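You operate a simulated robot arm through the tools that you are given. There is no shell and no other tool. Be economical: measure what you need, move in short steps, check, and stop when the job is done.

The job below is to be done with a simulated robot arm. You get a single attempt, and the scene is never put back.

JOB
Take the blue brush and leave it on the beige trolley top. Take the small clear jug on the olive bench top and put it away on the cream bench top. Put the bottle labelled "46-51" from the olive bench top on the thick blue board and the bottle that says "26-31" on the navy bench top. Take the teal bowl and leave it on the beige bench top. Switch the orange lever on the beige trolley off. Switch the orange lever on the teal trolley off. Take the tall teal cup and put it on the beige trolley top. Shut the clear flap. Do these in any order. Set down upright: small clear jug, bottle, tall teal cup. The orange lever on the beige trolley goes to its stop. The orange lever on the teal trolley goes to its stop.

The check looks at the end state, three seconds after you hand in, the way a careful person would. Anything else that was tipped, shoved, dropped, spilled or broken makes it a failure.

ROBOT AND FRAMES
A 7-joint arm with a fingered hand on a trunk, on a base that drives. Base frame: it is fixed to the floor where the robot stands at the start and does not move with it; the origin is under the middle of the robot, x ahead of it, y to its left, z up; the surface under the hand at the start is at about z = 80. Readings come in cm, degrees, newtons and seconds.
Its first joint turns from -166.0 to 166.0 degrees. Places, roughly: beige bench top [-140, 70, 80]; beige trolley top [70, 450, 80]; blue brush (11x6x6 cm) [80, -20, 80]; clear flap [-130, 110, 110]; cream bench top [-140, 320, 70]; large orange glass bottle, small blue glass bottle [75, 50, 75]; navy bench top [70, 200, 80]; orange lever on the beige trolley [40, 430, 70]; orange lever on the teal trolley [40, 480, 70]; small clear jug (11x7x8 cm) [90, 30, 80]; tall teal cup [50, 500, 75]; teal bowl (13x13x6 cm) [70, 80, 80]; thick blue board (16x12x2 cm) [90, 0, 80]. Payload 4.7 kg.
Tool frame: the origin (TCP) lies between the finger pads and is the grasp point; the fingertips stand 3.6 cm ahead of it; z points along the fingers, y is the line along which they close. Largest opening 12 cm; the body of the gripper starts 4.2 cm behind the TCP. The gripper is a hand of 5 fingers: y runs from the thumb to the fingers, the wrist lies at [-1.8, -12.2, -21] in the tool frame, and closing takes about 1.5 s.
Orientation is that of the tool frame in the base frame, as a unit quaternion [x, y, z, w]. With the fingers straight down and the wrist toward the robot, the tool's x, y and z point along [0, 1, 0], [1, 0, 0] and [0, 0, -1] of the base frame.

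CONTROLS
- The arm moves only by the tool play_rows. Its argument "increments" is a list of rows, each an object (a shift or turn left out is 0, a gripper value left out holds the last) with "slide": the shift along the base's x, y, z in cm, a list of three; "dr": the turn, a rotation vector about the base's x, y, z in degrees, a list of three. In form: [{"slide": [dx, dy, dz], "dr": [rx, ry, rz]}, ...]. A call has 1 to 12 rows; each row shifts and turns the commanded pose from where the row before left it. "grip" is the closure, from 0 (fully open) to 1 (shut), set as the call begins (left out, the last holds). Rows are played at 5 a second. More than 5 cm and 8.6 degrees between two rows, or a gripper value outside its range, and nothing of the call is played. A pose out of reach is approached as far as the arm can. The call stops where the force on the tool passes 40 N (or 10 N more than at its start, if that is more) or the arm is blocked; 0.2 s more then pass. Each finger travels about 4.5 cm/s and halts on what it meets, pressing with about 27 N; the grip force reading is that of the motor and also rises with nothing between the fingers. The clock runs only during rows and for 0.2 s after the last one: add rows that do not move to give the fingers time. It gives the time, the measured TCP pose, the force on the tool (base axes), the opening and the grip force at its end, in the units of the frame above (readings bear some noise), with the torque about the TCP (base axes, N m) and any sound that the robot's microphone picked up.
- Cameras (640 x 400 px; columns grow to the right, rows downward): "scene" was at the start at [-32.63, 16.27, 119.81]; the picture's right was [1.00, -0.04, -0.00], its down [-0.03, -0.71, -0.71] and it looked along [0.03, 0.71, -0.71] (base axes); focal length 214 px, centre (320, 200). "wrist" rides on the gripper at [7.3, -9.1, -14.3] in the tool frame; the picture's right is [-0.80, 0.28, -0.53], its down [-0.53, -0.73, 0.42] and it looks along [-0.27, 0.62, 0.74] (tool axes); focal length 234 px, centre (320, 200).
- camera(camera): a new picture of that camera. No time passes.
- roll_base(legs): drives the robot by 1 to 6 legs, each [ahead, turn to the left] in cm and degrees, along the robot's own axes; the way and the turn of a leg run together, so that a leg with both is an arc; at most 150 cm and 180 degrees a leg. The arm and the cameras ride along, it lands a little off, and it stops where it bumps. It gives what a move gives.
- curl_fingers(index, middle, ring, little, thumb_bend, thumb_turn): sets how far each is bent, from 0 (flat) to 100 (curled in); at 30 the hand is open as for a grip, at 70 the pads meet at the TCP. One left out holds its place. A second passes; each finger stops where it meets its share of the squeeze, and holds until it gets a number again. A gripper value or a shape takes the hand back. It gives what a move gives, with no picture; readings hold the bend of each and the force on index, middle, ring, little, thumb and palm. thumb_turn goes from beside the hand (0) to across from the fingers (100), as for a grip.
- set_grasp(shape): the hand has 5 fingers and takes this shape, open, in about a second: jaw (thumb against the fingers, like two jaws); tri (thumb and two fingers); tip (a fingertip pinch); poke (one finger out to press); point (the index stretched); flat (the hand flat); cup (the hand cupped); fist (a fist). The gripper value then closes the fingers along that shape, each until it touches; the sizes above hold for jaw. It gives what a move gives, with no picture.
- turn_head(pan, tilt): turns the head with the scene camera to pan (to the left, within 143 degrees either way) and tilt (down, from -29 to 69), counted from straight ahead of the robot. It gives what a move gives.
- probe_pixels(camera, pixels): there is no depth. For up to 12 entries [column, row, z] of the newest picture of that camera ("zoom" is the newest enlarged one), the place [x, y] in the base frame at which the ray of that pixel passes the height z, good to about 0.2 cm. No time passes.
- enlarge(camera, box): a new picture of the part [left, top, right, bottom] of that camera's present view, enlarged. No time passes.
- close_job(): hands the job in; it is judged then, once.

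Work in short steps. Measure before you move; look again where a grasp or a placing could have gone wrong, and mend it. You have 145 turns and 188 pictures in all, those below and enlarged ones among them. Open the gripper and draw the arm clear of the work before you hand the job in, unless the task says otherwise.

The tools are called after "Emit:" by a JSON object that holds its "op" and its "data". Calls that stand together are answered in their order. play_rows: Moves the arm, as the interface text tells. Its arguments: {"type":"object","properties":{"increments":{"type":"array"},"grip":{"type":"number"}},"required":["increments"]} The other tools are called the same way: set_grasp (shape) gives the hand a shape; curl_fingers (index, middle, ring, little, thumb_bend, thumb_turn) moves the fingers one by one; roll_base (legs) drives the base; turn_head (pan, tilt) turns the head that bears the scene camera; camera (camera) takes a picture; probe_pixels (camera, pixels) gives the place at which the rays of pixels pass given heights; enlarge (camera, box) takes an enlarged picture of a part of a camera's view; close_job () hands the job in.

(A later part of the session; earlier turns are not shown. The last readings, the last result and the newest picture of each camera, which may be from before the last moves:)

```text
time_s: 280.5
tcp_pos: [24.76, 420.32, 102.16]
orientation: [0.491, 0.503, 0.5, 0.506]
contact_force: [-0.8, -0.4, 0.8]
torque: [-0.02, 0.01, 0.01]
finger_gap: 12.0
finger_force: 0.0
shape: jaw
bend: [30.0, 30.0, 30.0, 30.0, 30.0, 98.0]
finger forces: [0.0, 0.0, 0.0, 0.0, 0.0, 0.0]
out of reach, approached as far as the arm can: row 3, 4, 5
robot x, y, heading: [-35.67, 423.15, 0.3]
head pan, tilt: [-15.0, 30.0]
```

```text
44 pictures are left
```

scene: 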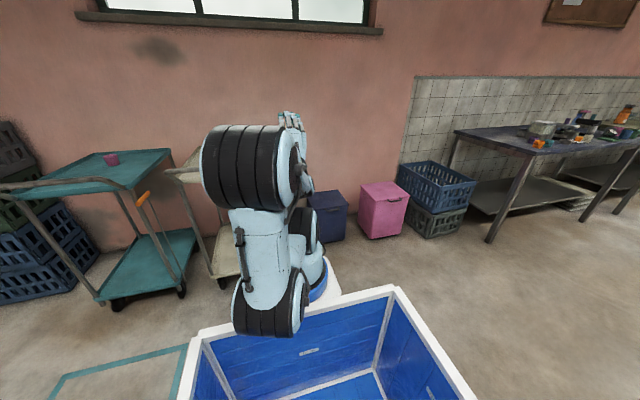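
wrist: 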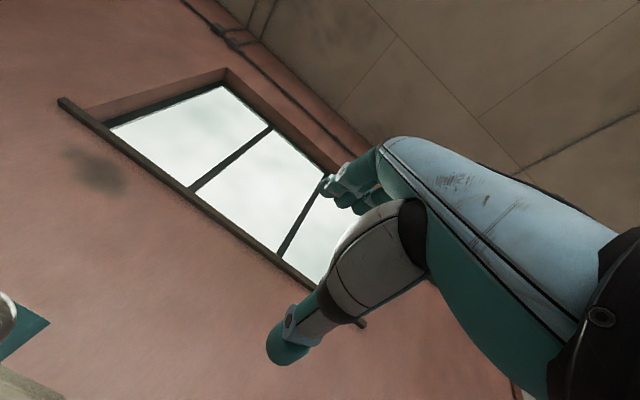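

Too close still; I back the robot 15 cm and extend the arm instead.

Emit:
{"op": "roll_base", "data": {"legs": [[-15, 0]]}}

Emit:
{"op": "play_rows", "data": {"increments": [{"slide": [3.5, 1.5, 0]}, {"slide": [3.5, 1.5, 0]}, {"slide": [3.5, 1.5, 0]}, {"slide": [3.5, 1.5, 0]}, {"slide": [3.5, 0, -1]}, {"slide": [0, 0, -3]}, {"slide": [0, 0, -3]}, {"slide": [0, 0, -3]}, {"slide": [0, 0, -3]}, {}]}}

Emit:
{"op": "camera", "data": {"camera": "scene"}}

Emit:
{"op": "camera", "data": {"camera": "wrist"}}

```text
time_s: 281.8
tcp_pos: [9.45, 420.11, 102.29]
orientation: [0.491, 0.503, 0.499, 0.507]
contact_force: [-0.3, -0.1, 0.4]
torque: [0.0, -0.01, -0.04]
finger_gap: 12.01
finger_force: 0.1
shape: jaw
bend: [30.0, 30.0, 30.0, 30.0, 30.0, 98.0]
finger forces: [0.0, 0.0, 0.1, 0.0, 0.1, 0.0]
robot x, y, heading: [-51.13, 423.34, 0.3]
head pan, tilt: [-15.0, 30.0]
```

```text
time_s: 284.0
tcp_pos: [9.62, 420.38, 89.4]
orientation: [0.49, 0.504, 0.499, 0.506]
contact_force: [-0.3, 0.9, -0.7]
torque: [0.02, -0.04, -0.01]
finger_gap: 12.0
finger_force: 0.1
shape: jaw
bend: [30.0, 30.0, 30.0, 30.0, 30.0, 98.0]
finger forces: [0.0, 0.1, 0.0, 0.1, 0.0, 0.0]
out of reach, approached as far as the arm can: row 1, 2, 3, 4, 5
robot x, y, heading: [-51.47, 423.13, 0.2]
head pan, tilt: [-15.0, 30.0]
```

```text
43 pictures are left
```

scene: 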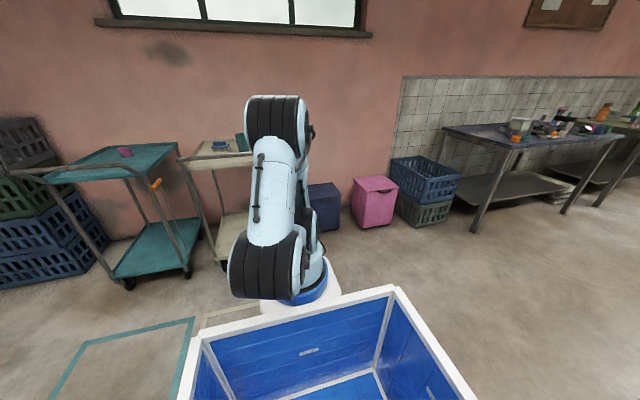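

```text
42 pictures are left
```

wrist: 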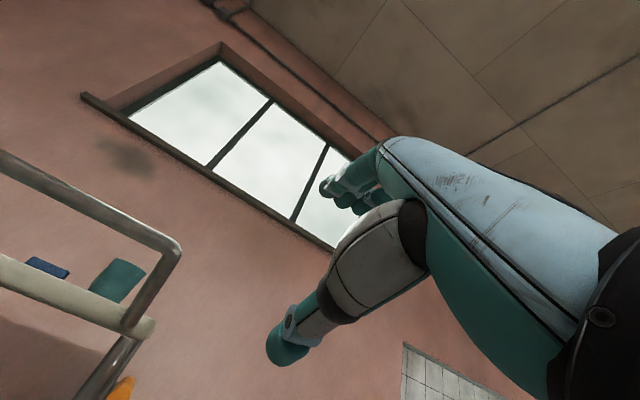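

The arm cannot extend in this posture, but the base can carry it in. I set y and z here, then will drive forward.

Emit:
{"op": "play_rows", "data": {"increments": [{"slide": [0, 2, -2]}, {"slide": [0, 2, -2]}, {"slide": [0, 2, -3]}, {"slide": [0, 0.3, -3]}, {"slide": [0, 0, -3]}, {"slide": [0, 0, -2.8]}, {}]}}

Emit:
{"op": "camera", "data": {"camera": "wrist"}}

```text
time_s: 285.8
tcp_pos: [6.21, 417.93, 88.55]
orientation: [0.46, 0.497, 0.507, 0.533]
contact_force: [-0.1, -0.7, -0.6]
torque: [0.0, -0.03, 0.01]
finger_gap: 11.99
finger_force: 0.0
shape: jaw
bend: [30.0, 30.0, 30.0, 30.0, 30.0, 98.0]
finger forces: [0.0, 0.0, 0.0, 0.1, 0.1, 0.1]
out of reach, approached as far as the arm can: row 1, 2, 3, 4, 5, 6
robot x, y, heading: [-51.41, 423.22, 0.1]
head pan, tilt: [-15.0, 30.0]
stopped in row 7: the arm was blocked; the commanded pose is now the measured one
```

```text
41 pictures are left
```

wrist: 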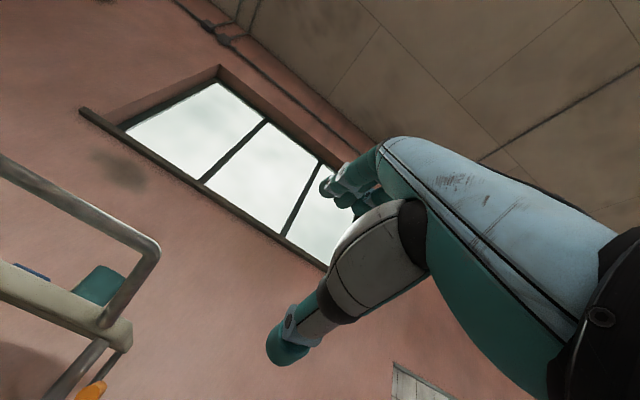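

That posture is a dead end. I return the hand to pointing down and will instead come at the bar from above at a slant.

Emit:
{"op": "play_rows", "data": {"increments": [{"slide": [1, 0, 2], "dr": [0, 8.2, 0]}, {"slide": [1, 0, 2], "dr": [0, 8.2, 0]}, {"slide": [1, 0, 2], "dr": [0, 8.2, 0]}, {"slide": [1, 0, 2], "dr": [0, 8.2, 0]}, {"slide": [1, 0, 2], "dr": [0, 8.2, 0]}, {"slide": [1, 0, 2], "dr": [0, 8.2, 0]}, {"slide": [1, 0, 2], "dr": [0, 8.2, 0]}, {"slide": [1, 0, 2], "dr": [0, 8.2, 0]}, {"slide": [0, 0, 2], "dr": [0, 8.2, 0]}, {"slide": [0, 0, 2], "dr": [0, 8.2, 0]}, {"slide": [0, 0, 2], "dr": [0, 8.2, 0]}, {}]}}

```text
time_s: 288.4
tcp_pos: [14.25, 417.88, 110.76]
orientation: [0.685, 0.728, 0.029, 0.024]
contact_force: [-0.1, -0.4, -0.3]
torque: [0.0, 0.01, -0.06]
finger_gap: 12.02
finger_force: 0.0
shape: jaw
bend: [30.0, 30.0, 30.0, 30.0, 30.0, 98.0]
finger forces: [0.1, 0.1, 0.0, 0.0, 0.1, 0.0]
robot x, y, heading: [-51.11, 423.02, 0.1]
head pan, tilt: [-15.0, 30.0]
```

I square the hand, yaw it -90° (thumb toward +y side), then roll it 50° so it reaches down-and-inward at the bar.

Emit:
{"op": "play_rows", "data": {"increments": [{"dr": [-0.4, 4.3, -3.5]}, {"dr": [0, 0, -8.2]}, {"dr": [0, 0, -8.2]}, {"dr": [0, 0, -8.2]}, {"dr": [0, 0, -8.2]}, {"dr": [0, 0, -8.2]}, {"dr": [0, 0, -8.2]}, {"dr": [0, 0, -8.2]}, {"dr": [0, 0, -8.2]}, {"dr": [0, 0, -8.2]}, {"dr": [0, 0, -8.2]}, {"dr": [0, 0, -8.1]}], "grip": 0.6}}

Emit:
{"op": "play_rows", "data": {"increments": [{"slide": [0, 0, 0], "dr": [8.3, 0, 0]}, {"dr": [8.3, 0, 0]}, {"dr": [8.3, 0, 0]}, {"dr": [8.3, 0, 0]}, {"dr": [8.3, 0, 0]}, {"dr": [8.3, 0, 0]}, {}]}}

Emit:
{"op": "roll_base", "data": {"legs": [[15, 0]]}}

Emit:
{"op": "camera", "data": {"camera": "wrist"}}

```text
time_s: 291.0
tcp_pos: [14.27, 418.03, 110.49]
orientation: [1.0, -0.002, 0.002, 0.0]
contact_force: [0.1, 0.6, 0.0]
torque: [0.02, -0.01, 0.01]
finger_gap: 4.85
finger_force: 0.0
shape: jaw
bend: [74.0, 49.0, 46.0, 44.0, 73.0, 100.0]
finger forces: [0.1, 0.1, 0.0, 0.0, 0.0, 0.0]
robot x, y, heading: [-51.1, 422.87, 0.4]
head pan, tilt: [-15.0, 30.0]
```

```text
time_s: 292.6
tcp_pos: [14.18, 418.02, 110.51]
orientation: [0.907, 0.0, -0.001, -0.422]
contact_force: [0.0, 0.0, -0.3]
torque: [-0.01, -0.01, -0.05]
finger_gap: 4.83
finger_force: 0.1
shape: jaw
bend: [74.0, 49.0, 46.0, 44.0, 73.0, 100.0]
finger forces: [0.0, 0.1, 0.0, 0.1, 0.0, 0.0]
robot x, y, heading: [-51.27, 423.32, 0.1]
head pan, tilt: [-15.0, 30.0]
```

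```text
time_s: 294.0
tcp_pos: [29.34, 418.23, 110.45]
orientation: [0.907, 0.0, 0.0, -0.42]
contact_force: [0.1, 0.1, 0.4]
torque: [0.01, 0.02, -0.01]
finger_gap: 4.87
finger_force: 0.0
shape: jaw
bend: [74.0, 49.0, 46.0, 44.0, 73.0, 100.0]
finger forces: [0.0, 0.1, 0.0, 0.1, 0.1, 0.0]
robot x, y, heading: [-36.04, 422.91, 0.5]
head pan, tilt: [-15.0, 30.0]
```

```text
40 pictures are left
```

wrist: 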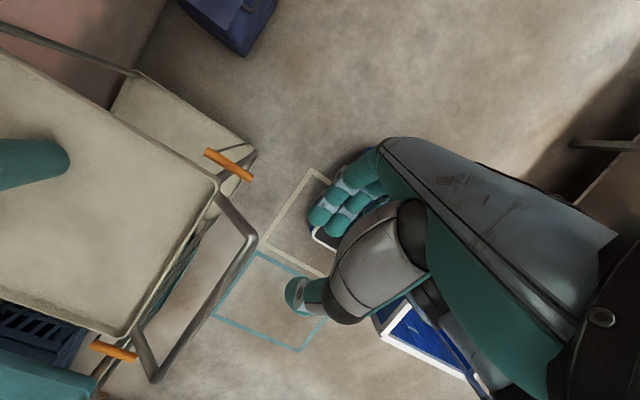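

Both levers are seen ((230,163) beige). I move to a stand-off on the slanted approach line: (39.5, 416, 83).

Emit:
{"op": "play_rows", "data": {"increments": [{"slide": [3, -0.5, -3]}, {"slide": [3, -0.5, -3]}, {"slide": [3, -0.5, -3.5]}, {"slide": [1.2, -0.5, -4]}, {"slide": [0, 0, -4]}, {"slide": [0, 0, -4]}, {"slide": [0, 0, -4]}, {"slide": [0, 0, -2]}, {}]}}

Emit:
{"op": "camera", "data": {"camera": "wrist"}}

Emit:
{"op": "camera", "data": {"camera": "scene"}}

```text
time_s: 296.0
tcp_pos: [39.49, 416.21, 82.92]
orientation: [0.907, 0.0, 0.0, -0.421]
contact_force: [0.0, -0.3, 0.2]
torque: [-0.02, 0.01, 0.0]
finger_gap: 4.83
finger_force: 0.0
shape: jaw
bend: [74.0, 49.0, 46.0, 44.0, 73.0, 100.0]
finger forces: [0.0, 0.0, 0.0, 0.1, 0.0, 0.1]
robot x, y, heading: [-36.05, 423.19, 0.1]
head pan, tilt: [-15.0, 30.0]
```

```text
39 pictures are left
```

wrist: 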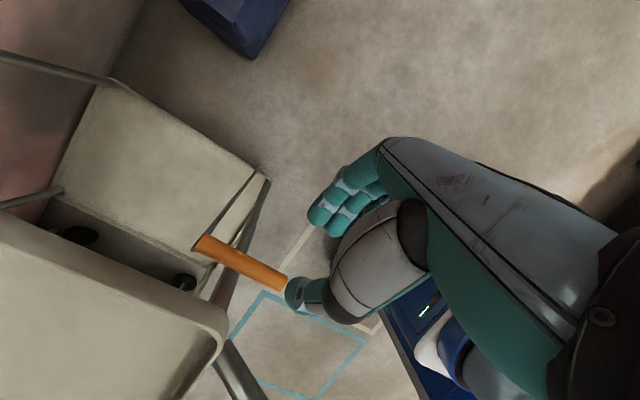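

```text
38 pictures are left
```

scene: 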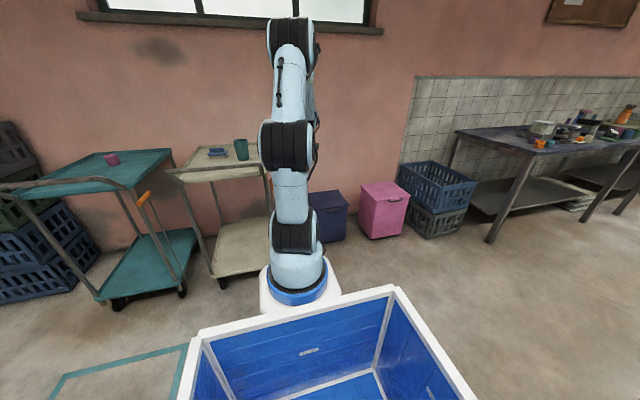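

I probe the bar once more from here.

Emit:
{"op": "probe_pixels", "data": {"camera": "wrist", "pixels": [[283, 282, 72], [283, 282, 73.6], [283, 282, 75], [200, 242, 72], [200, 242, 73.6], [200, 242, 75], [225, 340, 78], [295, 290, 78]]}}

```text
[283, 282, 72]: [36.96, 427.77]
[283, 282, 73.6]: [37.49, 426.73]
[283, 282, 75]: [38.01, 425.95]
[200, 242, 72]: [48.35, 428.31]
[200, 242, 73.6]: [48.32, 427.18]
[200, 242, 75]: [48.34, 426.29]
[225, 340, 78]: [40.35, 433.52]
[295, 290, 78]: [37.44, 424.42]
```

Bar confirmed at y≈427, z≈73.6. I slide in along the slanted line, stopping slightly short.

Emit:
{"op": "play_rows", "data": {"increments": [{"slide": [-0.4, 2.3, -1.93]}, {"slide": [0, 2.3, -1.93]}, {"slide": [0, 2.3, -1.93]}, {"slide": [0, 1.5, -1.26]}, {"slide": [0, 1.3, -1.09]}, {}]}}

Emit:
{"op": "camera", "data": {"camera": "wrist"}}

```text
time_s: 297.4
tcp_pos: [39.08, 425.94, 74.82]
orientation: [0.907, 0.0, 0.0, -0.421]
contact_force: [-0.5, 0.7, -0.5]
torque: [0.01, 0.0, 0.01]
finger_gap: 4.82
finger_force: 0.0
shape: jaw
bend: [74.0, 49.0, 46.0, 44.0, 73.0, 100.0]
finger forces: [0.0, 0.0, 0.0, 0.0, 0.0, 0.0]
robot x, y, heading: [-36.26, 423.23, 0.4]
head pan, tilt: [-15.0, 30.0]
```

```text
37 pictures are left
```

wrist: 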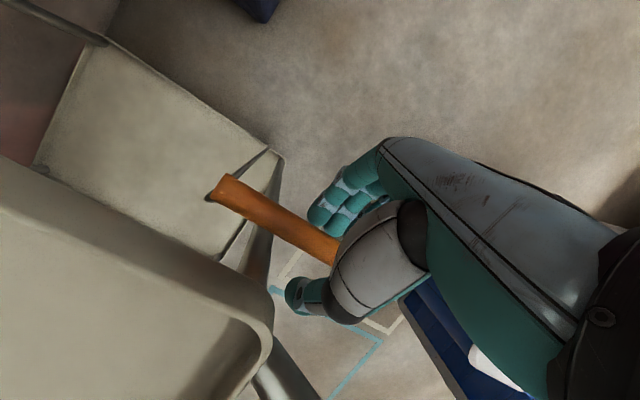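

The bar is between thumb and fingers. I close on it.

Emit:
{"op": "play_rows", "data": {"increments": [{}, {}, {}, {}, {}, {}], "grip": 1}}

```text
time_s: 298.8
tcp_pos: [39.02, 425.89, 74.76]
orientation: [0.907, 0.0, 0.0, -0.421]
contact_force: [0.1, 18.5, -0.4]
torque: [0.18, -0.01, -0.04]
finger_gap: 0.93
finger_force: 27.1
shape: jaw
bend: [72.0, 71.0, 70.0, 70.0, 74.0, 100.0]
finger forces: [11.3, 5.0, 0.0, 0.1, 26.8, 0.0]
robot x, y, heading: [-35.82, 423.13, -0.0]
head pan, tilt: [-15.0, 30.0]
```

Gripped; there's 18 N sideways, so -y looks stiff. I relax toward the bar and then try a small downward motion.

Emit:
{"op": "play_rows", "data": {"increments": [{"slide": [0, 0.5, -0.3]}, {"slide": [0, 0.3, -0.3]}, {}]}}

Emit:
{"op": "play_rows", "data": {"increments": [{"slide": [0, 0, -0.4]}, {"slide": [0, 0, -0.4]}, {"slide": [0, 0, -0.4]}, {}]}}

```text
time_s: 299.6
tcp_pos: [39.15, 426.72, 74.25]
orientation: [0.907, 0.0, 0.001, -0.421]
contact_force: [1.1, 6.1, 10.4]
torque: [0.12, 0.02, -0.08]
finger_gap: 1.03
finger_force: 27.1
shape: jaw
bend: [72.0, 72.0, 70.0, 70.0, 76.0, 100.0]
finger forces: [8.9, 0.0, 0.1, 0.1, 18.8, 0.0]
robot x, y, heading: [-36.04, 423.23, 0.2]
head pan, tilt: [-15.0, 30.0]
```

```text
time_s: 300.6
tcp_pos: [39.11, 426.86, 73.2]
orientation: [0.907, 0.0, 0.001, -0.421]
contact_force: [0.6, 12.3, 31.5]
torque: [0.15, -0.01, 0.01]
finger_gap: 1.25
finger_force: 26.8
shape: jaw
bend: [72.0, 72.0, 70.0, 70.0, 76.0, 100.0]
finger forces: [0.0, 0.0, 0.0, 0.1, 26.3, 0.0]
robot x, y, heading: [-35.77, 423.33, 0.5]
head pan, tilt: [-15.0, 30.0]
```

Down is stiff too (31 N). I go back up and try upward, then ±x by small amounts.

Emit:
{"op": "play_rows", "data": {"increments": [{"slide": [0, 0, 0.6]}, {"slide": [0, 0, 0.6]}, {"slide": [0, 0, 0.5]}, {"slide": [0, 0, 0.5]}, {}]}}

Emit:
{"op": "play_rows", "data": {"increments": [{"slide": [0, 0, -0.5]}, {"slide": [-0.5, 0, 0]}, {"slide": [-0.5, 0, 0]}, {"slide": [-0.5, 0, 0]}, {}]}}

```text
time_s: 301.8
tcp_pos: [39.11, 426.77, 75.16]
orientation: [0.907, 0.0, 0.0, -0.421]
contact_force: [1.2, 17.9, -3.6]
torque: [-0.09, 0.05, -0.03]
finger_gap: 0.9
finger_force: 27.2
shape: jaw
bend: [72.0, 72.0, 70.0, 70.0, 76.0, 100.0]
finger forces: [1.2, 0.1, 0.0, 0.1, 25.3, 0.0]
robot x, y, heading: [-36.02, 423.43, 0.2]
head pan, tilt: [-15.0, 30.0]
```

```text
time_s: 303.0
tcp_pos: [37.59, 426.82, 74.68]
orientation: [0.907, 0.0, 0.0, -0.421]
contact_force: [12.2, 15.9, -2.0]
torque: [0.04, -0.03, -0.08]
finger_gap: 0.9
finger_force: 26.9
shape: jaw
bend: [72.0, 72.0, 70.0, 70.0, 76.0, 100.0]
finger forces: [3.6, 0.0, 0.0, 0.0, 23.9, 0.1]
robot x, y, heading: [-36.45, 423.12, 0.3]
head pan, tilt: [-15.0, 30.0]
```

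The clamp looks lopsided (thumb only). I look at what is happening and whether the bar moved.

Emit:
{"op": "camera", "data": {"camera": "wrist"}}

```text
36 pictures are left
```

wrist: 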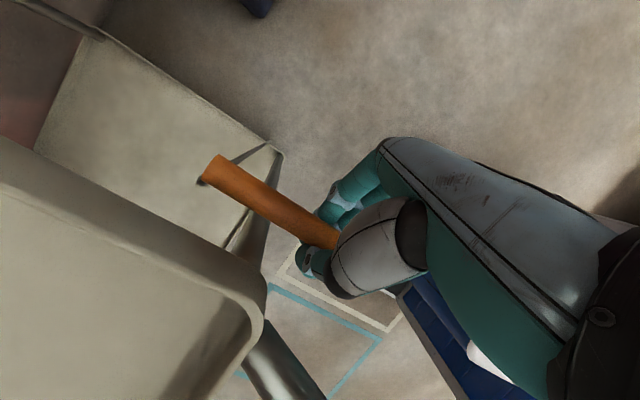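

Upward gave little resistance. I return x and keep lifting 3 cm more, checking force.

Emit:
{"op": "play_rows", "data": {"increments": [{"slide": [0.7, 0, 0]}, {"slide": [0.7, 0, 0.5]}, {"slide": [0, 0, 0.7]}, {"slide": [0, 0, 0.7]}, {"slide": [0, 0, 0.7]}, {"slide": [0, 0, 0.7]}, {}]}}

Emit:
{"op": "camera", "data": {"camera": "wrist"}}

```text
time_s: 304.6
tcp_pos: [39.17, 426.82, 78.1]
orientation: [0.907, 0.0, 0.001, -0.42]
contact_force: [6.6, 6.2, -6.0]
torque: [0.04, 0.25, -0.06]
finger_gap: 0.95
finger_force: 27.2
shape: jaw
bend: [72.0, 72.0, 70.0, 70.0, 77.0, 100.0]
finger forces: [12.8, 0.1, 0.0, 0.1, 19.3, 0.0]
robot x, y, heading: [-36.21, 423.17, 0.3]
head pan, tilt: [-15.0, 30.0]
```

```text
35 pictures are left
```

wrist: 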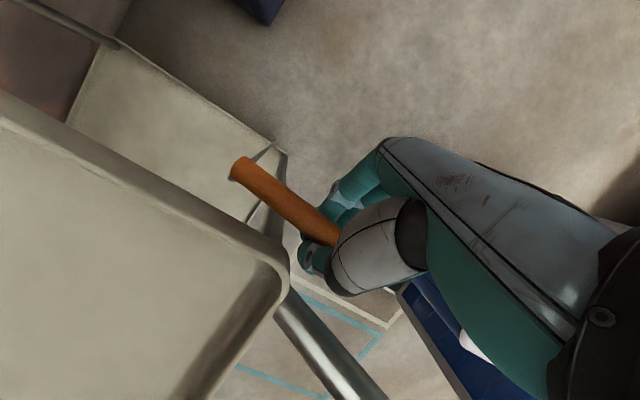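

The lever rises with the hand, pivoting about its +x end — up is the way to travel. I follow the arc (pivot ≈(48.3, 73.6), r≈9) rotating the hand along.

Emit:
{"op": "play_rows", "data": {"increments": [{"slide": [0.8, 0, 0.7], "dr": [0, 6, 0]}, {"slide": [0.7, 0, 0.7], "dr": [0, 6, 0]}, {"slide": [0.7, 0, 0.6], "dr": [0, 6, 0]}, {"slide": [0.8, 0, 0.5], "dr": [0, 6, 0]}, {"slide": [0.9, 0, 0.5], "dr": [0, 6, 0]}, {}]}}

Emit:
{"op": "camera", "data": {"camera": "wrist"}}

```text
time_s: 306.0
tcp_pos: [42.84, 426.82, 81.02]
orientation: [0.876, -0.109, -0.235, -0.407]
contact_force: [-17.3, -9.7, -3.9]
torque: [0.71, -0.77, -0.29]
finger_gap: 0.74
finger_force: 26.7
shape: jaw
bend: [72.0, 72.0, 70.0, 70.0, 76.0, 100.0]
finger forces: [6.4, 0.0, 0.0, 0.0, 90.4, 0.1]
robot x, y, heading: [-36.28, 423.16, 0.3]
head pan, tilt: [-15.0, 30.0]
```

```text
34 pictures are left
```

wrist: 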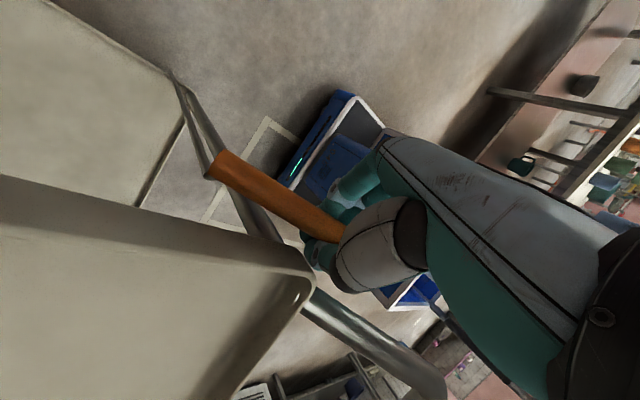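

The thumb is pressing on the tray corner. I back off 1.5 cm, open slightly and withdraw outward to look.

Emit:
{"op": "play_rows", "data": {"increments": [{"slide": [-0.7, 0, 0]}, {"slide": [-0.5, 0, 0]}, {}]}}

Emit:
{"op": "play_rows", "data": {"increments": [{}, {}, {}, {}, {"slide": [-0.3, -1.5, 1.3]}, {"slide": [-0.5, -2.3, 1.9]}, {"slide": [-1, -3, 2]}, {"slide": [-1, -3, 2]}, {"slide": [-1, -2, 2]}, {}], "grip": 0.5}}

Emit:
{"op": "camera", "data": {"camera": "wrist"}}

Emit:
{"op": "enlarge", "data": {"camera": "scene", "box": [160, 130, 310, 290]}}

```text
time_s: 306.8
tcp_pos: [41.69, 426.94, 80.88]
orientation: [0.876, -0.109, -0.236, -0.406]
contact_force: [-2.5, -1.6, -30.2]
torque: [0.43, -0.27, -0.33]
finger_gap: 0.58
finger_force: 26.9
shape: jaw
bend: [72.0, 72.0, 70.0, 70.0, 76.0, 100.0]
finger forces: [7.5, 0.0, 0.0, 0.0, 84.8, 0.1]
robot x, y, heading: [-36.31, 423.07, 0.6]
head pan, tilt: [-15.0, 30.0]
```

```text
time_s: 309.0
tcp_pos: [38.04, 415.06, 90.31]
orientation: [0.876, -0.109, -0.235, -0.407]
contact_force: [-0.5, 0.2, -0.1]
torque: [0.04, 0.01, -0.04]
finger_gap: 6.02
finger_force: 0.0
shape: jaw
bend: [74.0, 45.0, 42.0, 40.0, 71.0, 100.0]
finger forces: [0.0, 0.0, 0.0, 0.1, 0.0, 0.1]
robot x, y, heading: [-35.9, 423.08, 0.3]
head pan, tilt: [-15.0, 30.0]
```

```text
33 pictures are left
```

wrist: 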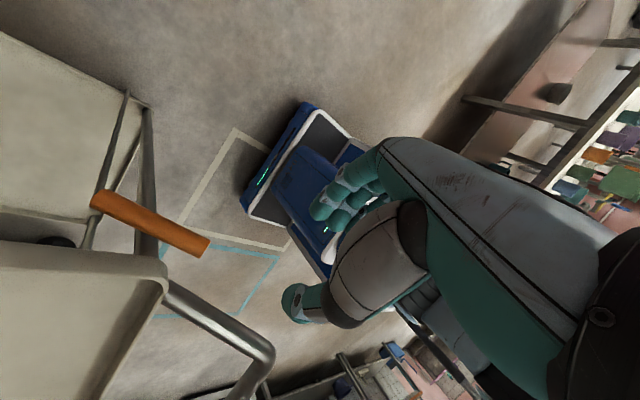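

```text
2.50 times, centred on (235, 210) of scene
```

zoom: 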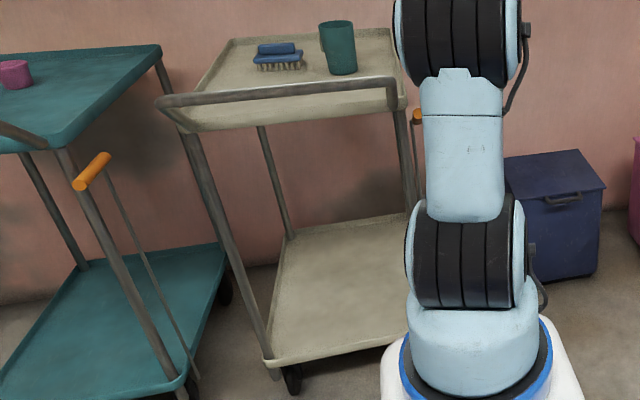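

I probe the bar's two ends to see its new tilt (y should stay ≈427).

Emit:
{"op": "probe_pixels", "data": {"camera": "wrist", "pixels": [[205, 246, 72], [205, 246, 74], [205, 246, 77], [205, 246, 80], [97, 199, 70], [97, 199, 72], [97, 199, 74], [97, 199, 77], [97, 199, 80], [165, 285, 78.5]]}}

```text
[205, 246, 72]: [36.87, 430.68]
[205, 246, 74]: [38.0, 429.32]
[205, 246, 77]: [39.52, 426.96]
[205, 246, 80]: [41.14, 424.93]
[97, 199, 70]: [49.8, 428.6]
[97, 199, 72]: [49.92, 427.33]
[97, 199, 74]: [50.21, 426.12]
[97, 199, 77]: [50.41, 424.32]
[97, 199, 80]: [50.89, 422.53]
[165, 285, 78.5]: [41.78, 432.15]
```

The bar is now tilted up ~23° and stays. To see if that's the stop I'll push it up from beneath with the closed fingertips, clear of the tray.

Emit:
{"op": "play_rows", "data": {"increments": [{"slide": [0.4, 0.5, -2], "dr": [0, -7.5, 0]}, {"slide": [0.4, 0.5, -2], "dr": [0, -7.5, 0]}, {"slide": [0.4, 0.5, -2], "dr": [0, -7.5, 0]}, {"slide": [0.3, 0.5, -2], "dr": [0, -7.5, 0]}, {"slide": [0, 0.6, -1.5]}, {"slide": [0, 2.3, -1.6]}, {"slide": [0, 2.3, -1.6]}, {"slide": [0, 2.0, -1.6]}, {}], "grip": 1}}

Emit:
{"op": "camera", "data": {"camera": "wrist"}}

```text
time_s: 311.0
tcp_pos: [39.46, 424.22, 76.04]
orientation: [0.907, 0.0, 0.0, -0.421]
contact_force: [0.0, -0.1, -0.1]
torque: [-0.01, 0.02, 0.02]
finger_gap: 0.0
finger_force: 27.4
shape: jaw
bend: [70.0, 70.0, 70.0, 70.0, 52.0, 100.0]
finger forces: [0.1, 0.0, 0.1, 0.0, 0.0, 0.0]
robot x, y, heading: [-36.23, 423.24, 0.4]
head pan, tilt: [-15.0, 30.0]
```

```text
31 pictures are left
```

wrist: 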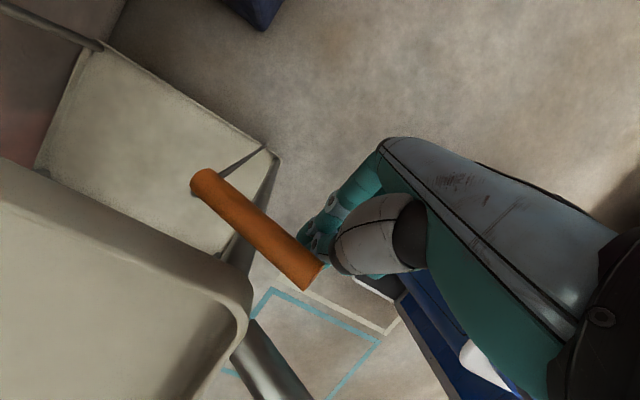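

Fingertips are just under the bar's end. I go in 1.6 cm more and lift gradually.

Emit:
{"op": "play_rows", "data": {"increments": [{"slide": [0.3, 0.9, -1.4]}, {"slide": [0.3, 0.9, -0.6]}, {"slide": [0, 0, 0.7]}, {"slide": [0, 0, 0.7]}, {"slide": [0, 0, 0.7]}, {"slide": [0, 0, 0.7]}, {"slide": [0, 0, 0.7]}, {}]}}

Emit:
{"op": "camera", "data": {"camera": "wrist"}}

```text
time_s: 312.8
tcp_pos: [39.97, 425.9, 77.44]
orientation: [0.907, 0.0, 0.0, -0.421]
contact_force: [0.2, -0.1, -0.1]
torque: [-0.01, -0.04, 0.02]
finger_gap: 0.02
finger_force: 26.9
shape: jaw
bend: [70.0, 70.0, 70.0, 70.0, 52.0, 100.0]
finger forces: [0.1, 0.1, 0.1, 0.0, 0.1, 0.0]
robot x, y, heading: [-36.32, 423.21, 0.4]
head pan, tilt: [-15.0, 30.0]
```

```text
30 pictures are left
```

wrist: 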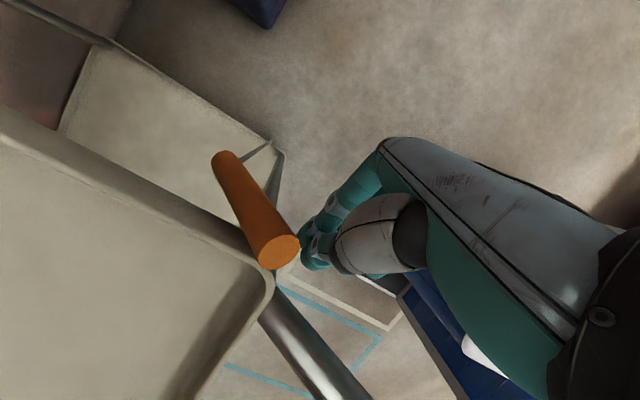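

The bar keeps rising freely (its end face shows). I pull 1 cm outward to clear the tray and continue up and inward.

Emit:
{"op": "play_rows", "data": {"increments": [{"slide": [0, -1.0, 0]}, {"slide": [0.2, 0, 0.8]}, {"slide": [0.3, 0, 0.8]}, {"slide": [0.4, 0, 0.8]}, {"slide": [0.5, 0, 0.8]}, {"slide": [0.6, 0, 0.8]}, {"slide": [0.7, 0, 0.7]}, {}]}}

Emit:
{"op": "camera", "data": {"camera": "wrist"}}

```text
time_s: 314.6
tcp_pos: [42.79, 424.94, 82.31]
orientation: [0.907, 0.0, 0.001, -0.42]
contact_force: [1.4, -1.8, -0.1]
torque: [-0.07, 0.01, -0.05]
finger_gap: 0.0
finger_force: 26.4
shape: jaw
bend: [70.0, 70.0, 70.0, 70.0, 54.0, 100.0]
finger forces: [0.0, 0.0, 0.0, 0.0, 0.1, 0.0]
robot x, y, heading: [-36.25, 423.33, 0.3]
head pan, tilt: [-15.0, 30.0]
```

```text
29 pictures are left
```

wrist: 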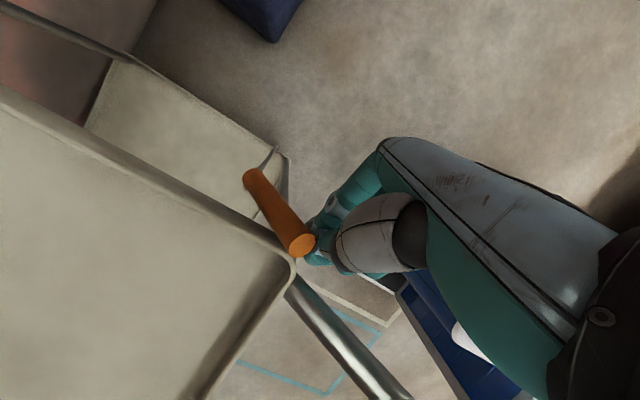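

I probe the bar ends to check progress.

Emit:
{"op": "probe_pixels", "data": {"camera": "wrist", "pixels": [[302, 245, 76], [302, 245, 78], [302, 245, 80], [302, 245, 82], [252, 177, 72], [252, 177, 73.5], [252, 177, 75]]}}

Emit:
{"op": "enlarge", "data": {"camera": "wrist", "box": [200, 130, 400, 300]}}

```text
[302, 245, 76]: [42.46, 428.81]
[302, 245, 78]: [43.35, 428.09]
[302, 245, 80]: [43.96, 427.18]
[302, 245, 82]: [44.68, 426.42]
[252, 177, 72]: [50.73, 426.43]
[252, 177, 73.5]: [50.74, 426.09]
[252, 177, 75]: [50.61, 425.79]
```

```text
2.35 times, centred on (300, 215) of wrist
```

zoom: 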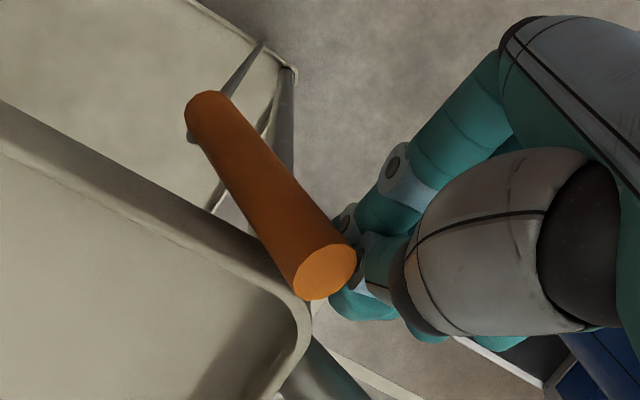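

The bar is at ~50° now. I continue pushing it toward +x (tips beside its end), slightly higher to clear the tray.

Emit:
{"op": "play_rows", "data": {"increments": [{"slide": [0.5, -0.3, 0.6]}, {"slide": [0.8, 0, 0.3]}, {"slide": [0.8, 0, 0.2]}, {"slide": [0.8, 0, 0]}, {"slide": [0.8, 0, 0]}, {"slide": [0.8, 0, 0]}, {}]}}

Emit:
{"op": "camera", "data": {"camera": "wrist"}}

```text
time_s: 316.2
tcp_pos: [47.13, 424.67, 83.38]
orientation: [0.907, 0.0, 0.0, -0.421]
contact_force: [-0.7, -0.4, 0.4]
torque: [0.0, 0.03, 0.06]
finger_gap: 0.02
finger_force: 26.9
shape: jaw
bend: [70.0, 70.0, 70.0, 70.0, 54.0, 100.0]
finger forces: [0.1, 0.0, 0.0, 0.1, 0.1, 0.0]
robot x, y, heading: [-36.29, 423.05, 0.0]
head pan, tilt: [-15.0, 30.0]
```

```text
27 pictures are left
```

wrist: 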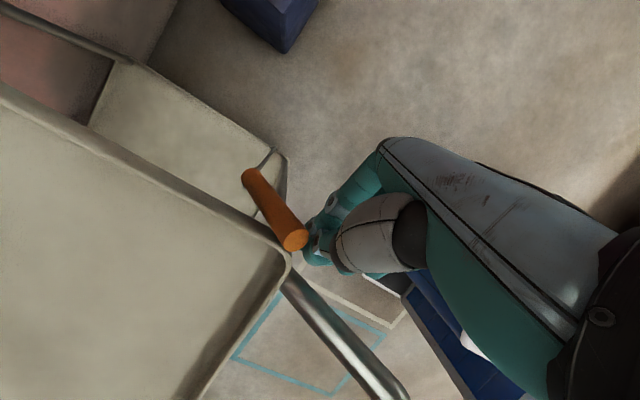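

The tray corner hardly shifted in view though I moved 4 cm; I check whether the trolley itself moved by probing its corner and bar.

Emit:
{"op": "probe_pixels", "data": {"camera": "wrist", "pixels": [[288, 263, 79], [295, 240, 78], [295, 240, 80], [295, 240, 82], [250, 175, 72], [270, 145, 15], [180, 290, 79], [300, 285, 79]]}}

Emit:
{"op": "turn_head", "data": {"pan": -5, "tilt": 25}}

Emit:
{"op": "camera", "data": {"camera": "scene"}}

```text
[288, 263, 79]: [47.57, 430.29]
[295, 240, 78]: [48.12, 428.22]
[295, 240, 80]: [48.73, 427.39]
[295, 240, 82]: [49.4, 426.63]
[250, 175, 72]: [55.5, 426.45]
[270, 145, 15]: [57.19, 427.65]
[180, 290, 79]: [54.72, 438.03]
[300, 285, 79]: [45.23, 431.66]
```

```text
time_s: 316.9
tcp_pos: [47.24, 424.71, 83.28]
orientation: [0.907, 0.001, 0.0, -0.421]
contact_force: [0.3, -0.9, -0.4]
torque: [0.0, 0.01, 0.02]
finger_gap: 0.0
finger_force: 26.9
shape: jaw
bend: [70.0, 70.0, 70.0, 70.0, 54.0, 100.0]
finger forces: [0.0, 0.1, 0.0, 0.0, 0.1, 0.1]
robot x, y, heading: [-35.94, 423.43, 0.4]
head pan, tilt: [-5.0, 25.0]
```

```text
26 pictures are left
```

scene: 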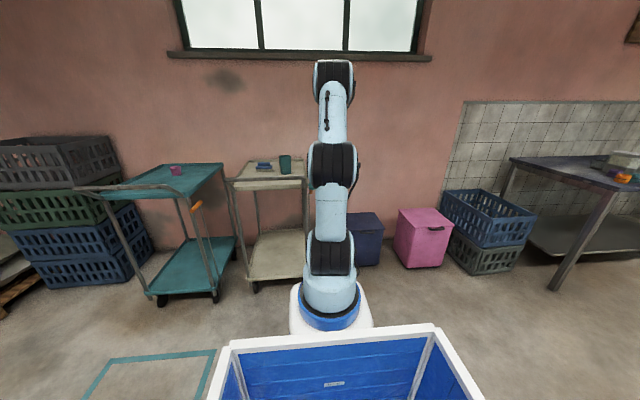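

The trolley rolled ~4.5 cm with no resistance: its brake is now released, so "up" is off. I'll verify the stop by pushing straight up from beneath the bar, then pull the trolley back by its handle.

Emit:
{"op": "play_rows", "data": {"increments": [{"slide": [0, -1.5, 0]}, {"slide": [0, -1.5, -2]}, {"slide": [1, 0, -2]}, {"slide": [1, 0, -1.5]}, {"slide": [0, 1.4, 0]}, {"slide": [0, 1.3, 0]}, {"slide": [0, 0, 0.5]}, {"slide": [0, 0, 0.5]}, {"slide": [0, 0, 0.4]}, {"slide": [0, 0, 0.4]}, {"slide": [0, 0, 0.4]}, {}]}}

Emit:
{"op": "camera", "data": {"camera": "wrist"}}

```text
time_s: 319.5
tcp_pos: [49.28, 424.38, 79.96]
orientation: [0.907, 0.001, 0.0, -0.421]
contact_force: [0.1, -0.5, 0.2]
torque: [-0.01, 0.01, 0.01]
finger_gap: 0.0
finger_force: 26.9
shape: jaw
bend: [70.0, 70.0, 70.0, 70.0, 54.0, 100.0]
finger forces: [0.0, 0.0, 0.1, 0.0, 0.1, 0.0]
robot x, y, heading: [-36.11, 423.05, 0.5]
head pan, tilt: [-5.0, 25.0]
```

```text
25 pictures are left
```

wrist: 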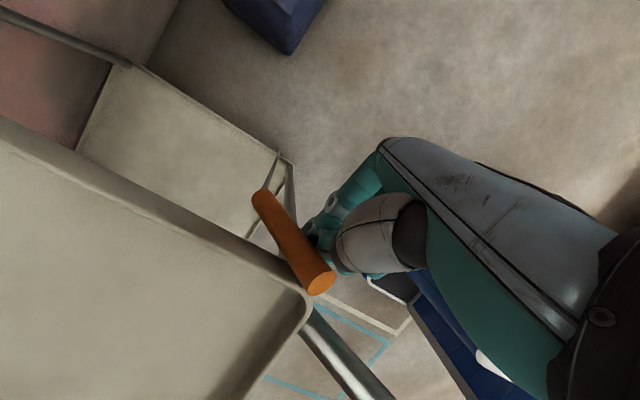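

Tips are under the bar's middle. I push up further in small steps watching for resistance.

Emit:
{"op": "play_rows", "data": {"increments": [{"slide": [0, 0.5, 0.4]}, {"slide": [0, 0, 0.4]}, {"slide": [0, 0, 0.4]}, {"slide": [0, 0, 0.4]}, {"slide": [0, 0, 0.4]}, {"slide": [0, 0, 0.4]}, {}]}}

Emit:
{"op": "camera", "data": {"camera": "wrist"}}

```text
time_s: 321.1
tcp_pos: [49.22, 424.89, 82.41]
orientation: [0.907, 0.0, -0.001, -0.421]
contact_force: [0.1, 0.9, -0.5]
torque: [0.02, 0.0, 0.03]
finger_gap: 0.01
finger_force: 27.1
shape: jaw
bend: [70.0, 70.0, 70.0, 70.0, 54.0, 100.0]
finger forces: [0.1, 0.0, 0.1, 0.0, 0.0, 0.1]
robot x, y, heading: [-35.92, 423.44, 0.3]
head pan, tilt: [-5.0, 25.0]
```

```text
24 pictures are left
```

wrist: 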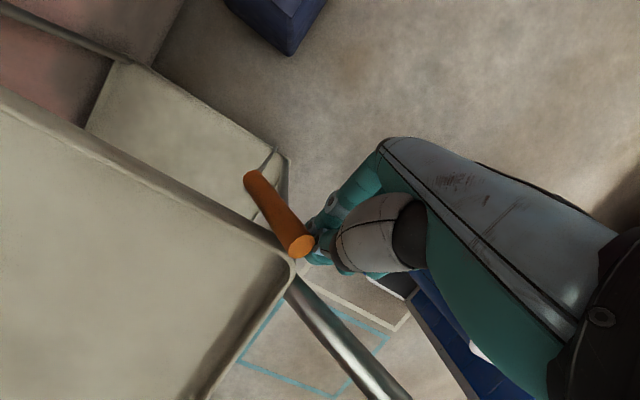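

I probe the present tray corner and lever ends precisely.

Emit:
{"op": "enlarge", "data": {"camera": "wrist", "box": [220, 150, 340, 300]}}

Emit:
{"op": "probe_pixels", "data": {"camera": "wrist", "pixels": [[292, 262, 79], [301, 246, 78], [301, 246, 80], [301, 246, 82], [301, 246, 84], [253, 180, 70], [253, 180, 72], [253, 180, 74], [266, 168, 60]]}}

```text
2.67 times, centred on (280, 225) of wrist
```

zoom: 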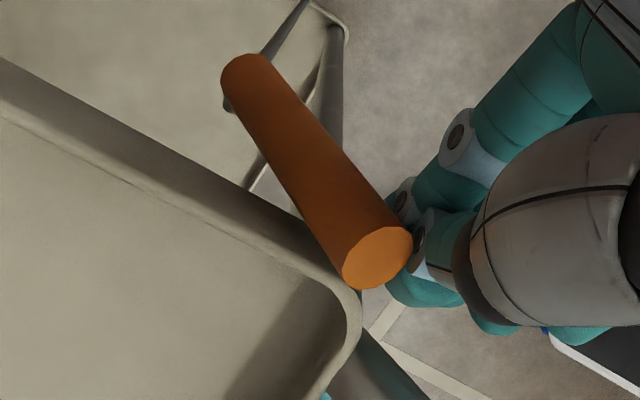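

```text
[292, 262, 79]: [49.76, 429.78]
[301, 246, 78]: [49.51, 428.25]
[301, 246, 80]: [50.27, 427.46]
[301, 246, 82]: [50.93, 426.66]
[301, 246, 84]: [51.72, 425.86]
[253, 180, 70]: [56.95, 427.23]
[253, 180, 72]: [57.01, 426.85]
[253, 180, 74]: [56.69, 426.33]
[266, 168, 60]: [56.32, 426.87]
```

Lever angle is unchanged (~56°) by further pushes, so it is at its stop. Now I straighten the hand and hook the trolley's handle from behind to draw it back ~7 cm.

Emit:
{"op": "play_rows", "data": {"increments": [{"slide": [-0.5, -3, 2]}, {"slide": [-0.5, -3, 4]}, {"slide": [0, 0, 4.5], "dr": [-8.3, 0, 0]}, {"slide": [0, 0, 4.5], "dr": [-8.3, 0, 0]}, {"slide": [0, 2, 4], "dr": [-8.3, 0, 0]}, {"slide": [-0.5, 4, 0], "dr": [-8.3, 0, 0]}, {"slide": [-0.5, 4, 0], "dr": [-8.3, 0, 0]}, {"slide": [-0.5, 4.5, 0], "dr": [-8.3, 0, 0]}, {"slide": [0, 4.5, 0]}, {"slide": [0, 4.5, 0]}, {"slide": [0, 4.5, 0]}, {}]}}

Emit:
{"op": "camera", "data": {"camera": "wrist"}}

```text
refused: row 2 steps farther than a row can; nothing moved
```

```text
22 pictures are left
```

wrist: 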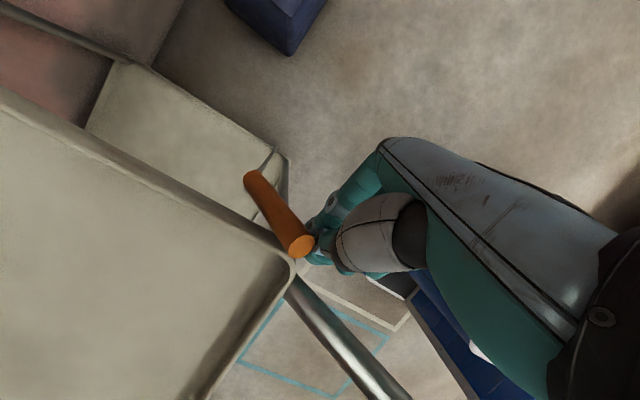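

A row was slightly too long; I resend with shorter steps, without a picture.

Emit:
{"op": "play_rows", "data": {"increments": [{"slide": [-0.5, -3, 2]}, {"slide": [-0.5, -2.5, 4]}, {"slide": [0, 0, 4.5], "dr": [-8.3, 0, 0]}, {"slide": [0, 0, 4.5], "dr": [-8.3, 0, 0]}, {"slide": [0, 2, 4], "dr": [-8.3, 0, 0]}, {"slide": [-0.5, 4, 0], "dr": [-8.3, 0, 0]}, {"slide": [-0.5, 4, 0], "dr": [-8.3, 0, 0]}, {"slide": [-0.5, 4.5, 0], "dr": [-8.3, 0, 0]}, {"slide": [0, 4.5, 0]}, {"slide": [0, 4.5, 0]}, {"slide": [0, 4.5, 0]}, {}]}}

Emit:
{"op": "camera", "data": {"camera": "wrist"}}

```text
time_s: 323.7
tcp_pos: [46.7, 447.41, 101.44]
orientation: [1.0, -0.001, 0.0, 0.0]
contact_force: [-0.6, 0.0, 0.1]
torque: [0.0, 0.0, 0.02]
finger_gap: 0.0
finger_force: 27.2
shape: jaw
bend: [70.0, 70.0, 70.0, 70.0, 54.0, 100.0]
finger forces: [0.0, 0.0, 0.1, 0.0, 0.1, 0.0]
robot x, y, heading: [-36.29, 423.35, 0.1]
head pan, tilt: [-5.0, 25.0]
```

```text
21 pictures are left
```

wrist: 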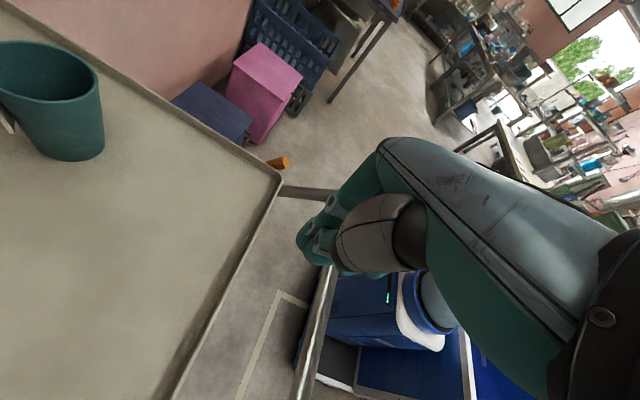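

I probe the tray corner/edge and the handle bar.

Emit:
{"op": "probe_pixels", "data": {"camera": "wrist", "pixels": [[279, 183, 79], [230, 290, 79], [322, 300, 84], [310, 350, 84], [285, 163, 81]]}}

```text
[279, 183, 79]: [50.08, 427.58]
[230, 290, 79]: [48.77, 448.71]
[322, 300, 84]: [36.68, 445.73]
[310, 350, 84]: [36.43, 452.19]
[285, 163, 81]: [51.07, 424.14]
```

The fingers' spread would not fit the gap in this yaw; I yaw back +90° first, keep x≈45, y≈452.

Emit:
{"op": "play_rows", "data": {"increments": [{"slide": [-0.2, 0.5, 0], "dr": [0, 0, 8.2]}, {"slide": [-0.2, 0.5, 0], "dr": [0, 0, 8.2]}, {"slide": [-0.2, 0.5, 0], "dr": [0, 0, 8.2]}, {"slide": [-0.2, 0.5, 0], "dr": [0, 0, 8.2]}, {"slide": [-0.2, 0.5, 0], "dr": [0, 0, 8.2]}, {"slide": [-0.2, 0.5, 0], "dr": [0, 0, 8.2]}, {"slide": [-0.2, 0.5, 0], "dr": [0, 0, 8.2]}, {"slide": [0, 0.5, 0], "dr": [0, 0, 8.2]}, {"slide": [0, 0.5, 0], "dr": [0, 0, 8.2]}, {"slide": [0, 0.5, 0], "dr": [0, 0, 8.2]}, {"slide": [0, 0, 0], "dr": [0, 0, 8]}, {}]}}

Emit:
{"op": "play_rows", "data": {"increments": [{"slide": [0, 0, -4]}, {"slide": [0, 0, -4]}, {"slide": [0, 0, -3]}, {"slide": [0, 0, -2]}, {"slide": [0, 0, -2]}, {"slide": [0, 0, -1.5]}, {}]}}

Emit:
{"op": "camera", "data": {"camera": "wrist"}}

```text
time_s: 326.3
tcp_pos: [45.36, 452.43, 101.31]
orientation: [0.706, 0.708, 0.0, 0.0]
contact_force: [0.5, 0.3, 0.2]
torque: [0.03, 0.0, 0.0]
finger_gap: 0.0
finger_force: 27.1
shape: jaw
bend: [70.0, 70.0, 70.0, 70.0, 54.0, 100.0]
finger forces: [0.0, 0.1, 0.1, 0.1, 0.0, 0.0]
robot x, y, heading: [-36.34, 422.97, 0.5]
head pan, tilt: [-5.0, 25.0]
```

```text
time_s: 327.9
tcp_pos: [45.21, 452.36, 84.78]
orientation: [0.707, 0.707, 0.0, 0.0]
contact_force: [0.1, 0.0, 0.2]
torque: [0.01, 0.0, -0.02]
finger_gap: 0.0
finger_force: 27.5
shape: jaw
bend: [70.0, 70.0, 70.0, 70.0, 54.0, 100.0]
finger forces: [0.1, 0.1, 0.1, 0.0, 0.1, 0.0]
robot x, y, heading: [-36.19, 423.45, 0.2]
head pan, tilt: [-5.0, 25.0]
```

```text
20 pictures are left
```

wrist: 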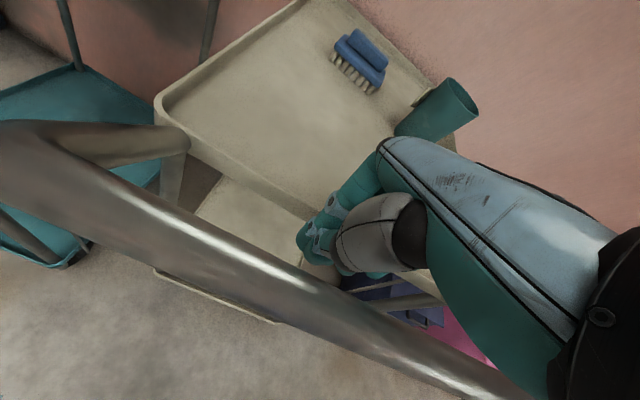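

The fingers sit between tray and handle. I probe the far tray corner as reference, then pull slowly toward -x.

Emit:
{"op": "probe_pixels", "data": {"camera": "wrist", "pixels": [[158, 105, 79], [300, 207, 79], [200, 215, 85], [300, 280, 85]]}}

Emit:
{"op": "play_rows", "data": {"increments": [{"slide": [-0.8, 0, 0]}, {"slide": [-0.8, 0, 0]}, {"slide": [-0.8, 0, 0]}, {"slide": [-0.8, 0, 0]}, {"slide": [-0.8, 0, 0]}, {"slide": [-0.8, 0, 0]}, {"slide": [-0.8, 0, 0]}, {}, {}]}}

Emit:
{"op": "camera", "data": {"camera": "wrist"}}

```text
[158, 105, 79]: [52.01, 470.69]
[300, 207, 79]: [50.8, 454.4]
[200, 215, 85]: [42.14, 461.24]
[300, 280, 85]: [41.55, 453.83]
```

```text
time_s: 329.9
tcp_pos: [39.67, 452.32, 84.84]
orientation: [0.707, 0.707, 0.0, 0.001]
contact_force: [0.6, -0.5, -0.3]
torque: [0.0, -0.02, -0.01]
finger_gap: 0.0
finger_force: 27.0
shape: jaw
bend: [70.0, 70.0, 70.0, 70.0, 54.0, 100.0]
finger forces: [0.0, 0.0, 0.0, 0.1, 0.0, 0.0]
robot x, y, heading: [-36.08, 423.0, 0.4]
head pan, tilt: [-5.0, 25.0]
```

```text
19 pictures are left
```

wrist: 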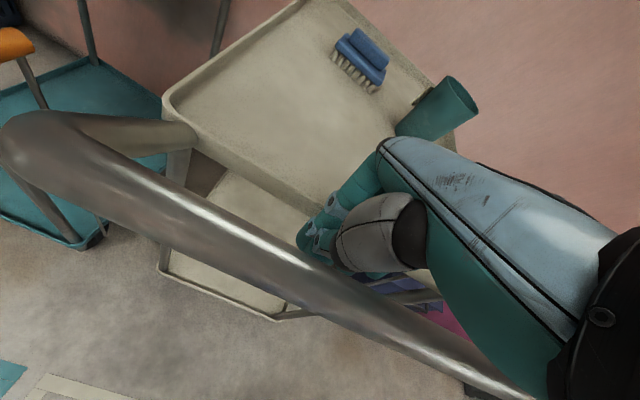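

The trolley follows. I probe its corner now.

Emit:
{"op": "probe_pixels", "data": {"camera": "wrist", "pixels": [[166, 102, 79], [305, 208, 79], [80, 150, 85]]}}

```text
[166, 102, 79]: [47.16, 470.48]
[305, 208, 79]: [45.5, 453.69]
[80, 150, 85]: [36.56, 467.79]
```

About 5 cm recovered of ~7. I pull 1.9 cm more, then release away and rise.

Emit:
{"op": "play_rows", "data": {"increments": [{"slide": [-0.6, 0, 0]}, {"slide": [-0.6, 0, 0]}, {"slide": [-0.5, 0, 0]}, {"slide": [-0.2, 0, 0]}, {}, {}, {"slide": [1.5, 0, 0]}, {"slide": [0, 0, 4]}, {"slide": [0, 0, 4.5]}, {"slide": [0, 0, 4.5]}, {"slide": [0, 0, 4.5]}, {}]}}

Emit:
{"op": "camera", "data": {"camera": "wrist"}}

```text
time_s: 332.5
tcp_pos: [39.35, 452.23, 102.21]
orientation: [0.707, 0.707, -0.001, 0.0]
contact_force: [-0.2, 0.3, 0.2]
torque: [-0.01, 0.02, -0.02]
finger_gap: 0.0
finger_force: 26.7
shape: jaw
bend: [70.0, 70.0, 70.0, 70.0, 54.0, 100.0]
finger forces: [0.1, 0.0, 0.1, 0.1, 0.0, 0.0]
robot x, y, heading: [-36.16, 423.29, 0.2]
head pan, tilt: [-5.0, 25.0]
```

```text
18 pictures are left
```

wrist: 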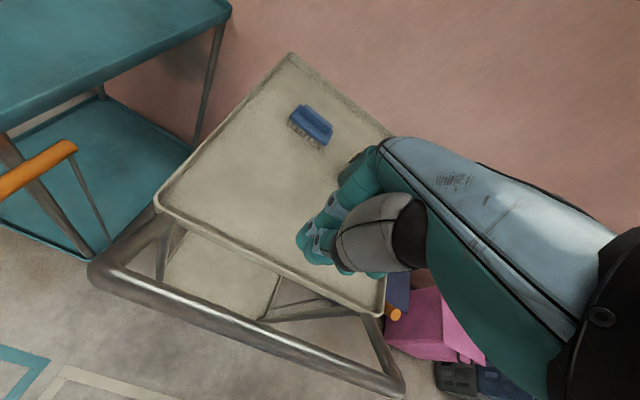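

Emit:
{"op": "probe_pixels", "data": {"camera": "wrist", "pixels": [[157, 198, 78], [383, 315, 78], [291, 55, 78], [394, 316, 80], [394, 316, 83], [75, 147, 74], [0, 193, 74], [100, 268, 84]]}}

```text
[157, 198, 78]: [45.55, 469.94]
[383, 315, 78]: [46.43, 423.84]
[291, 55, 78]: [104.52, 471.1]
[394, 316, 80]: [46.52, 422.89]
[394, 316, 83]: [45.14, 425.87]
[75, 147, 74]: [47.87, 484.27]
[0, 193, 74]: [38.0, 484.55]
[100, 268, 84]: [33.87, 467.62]
```

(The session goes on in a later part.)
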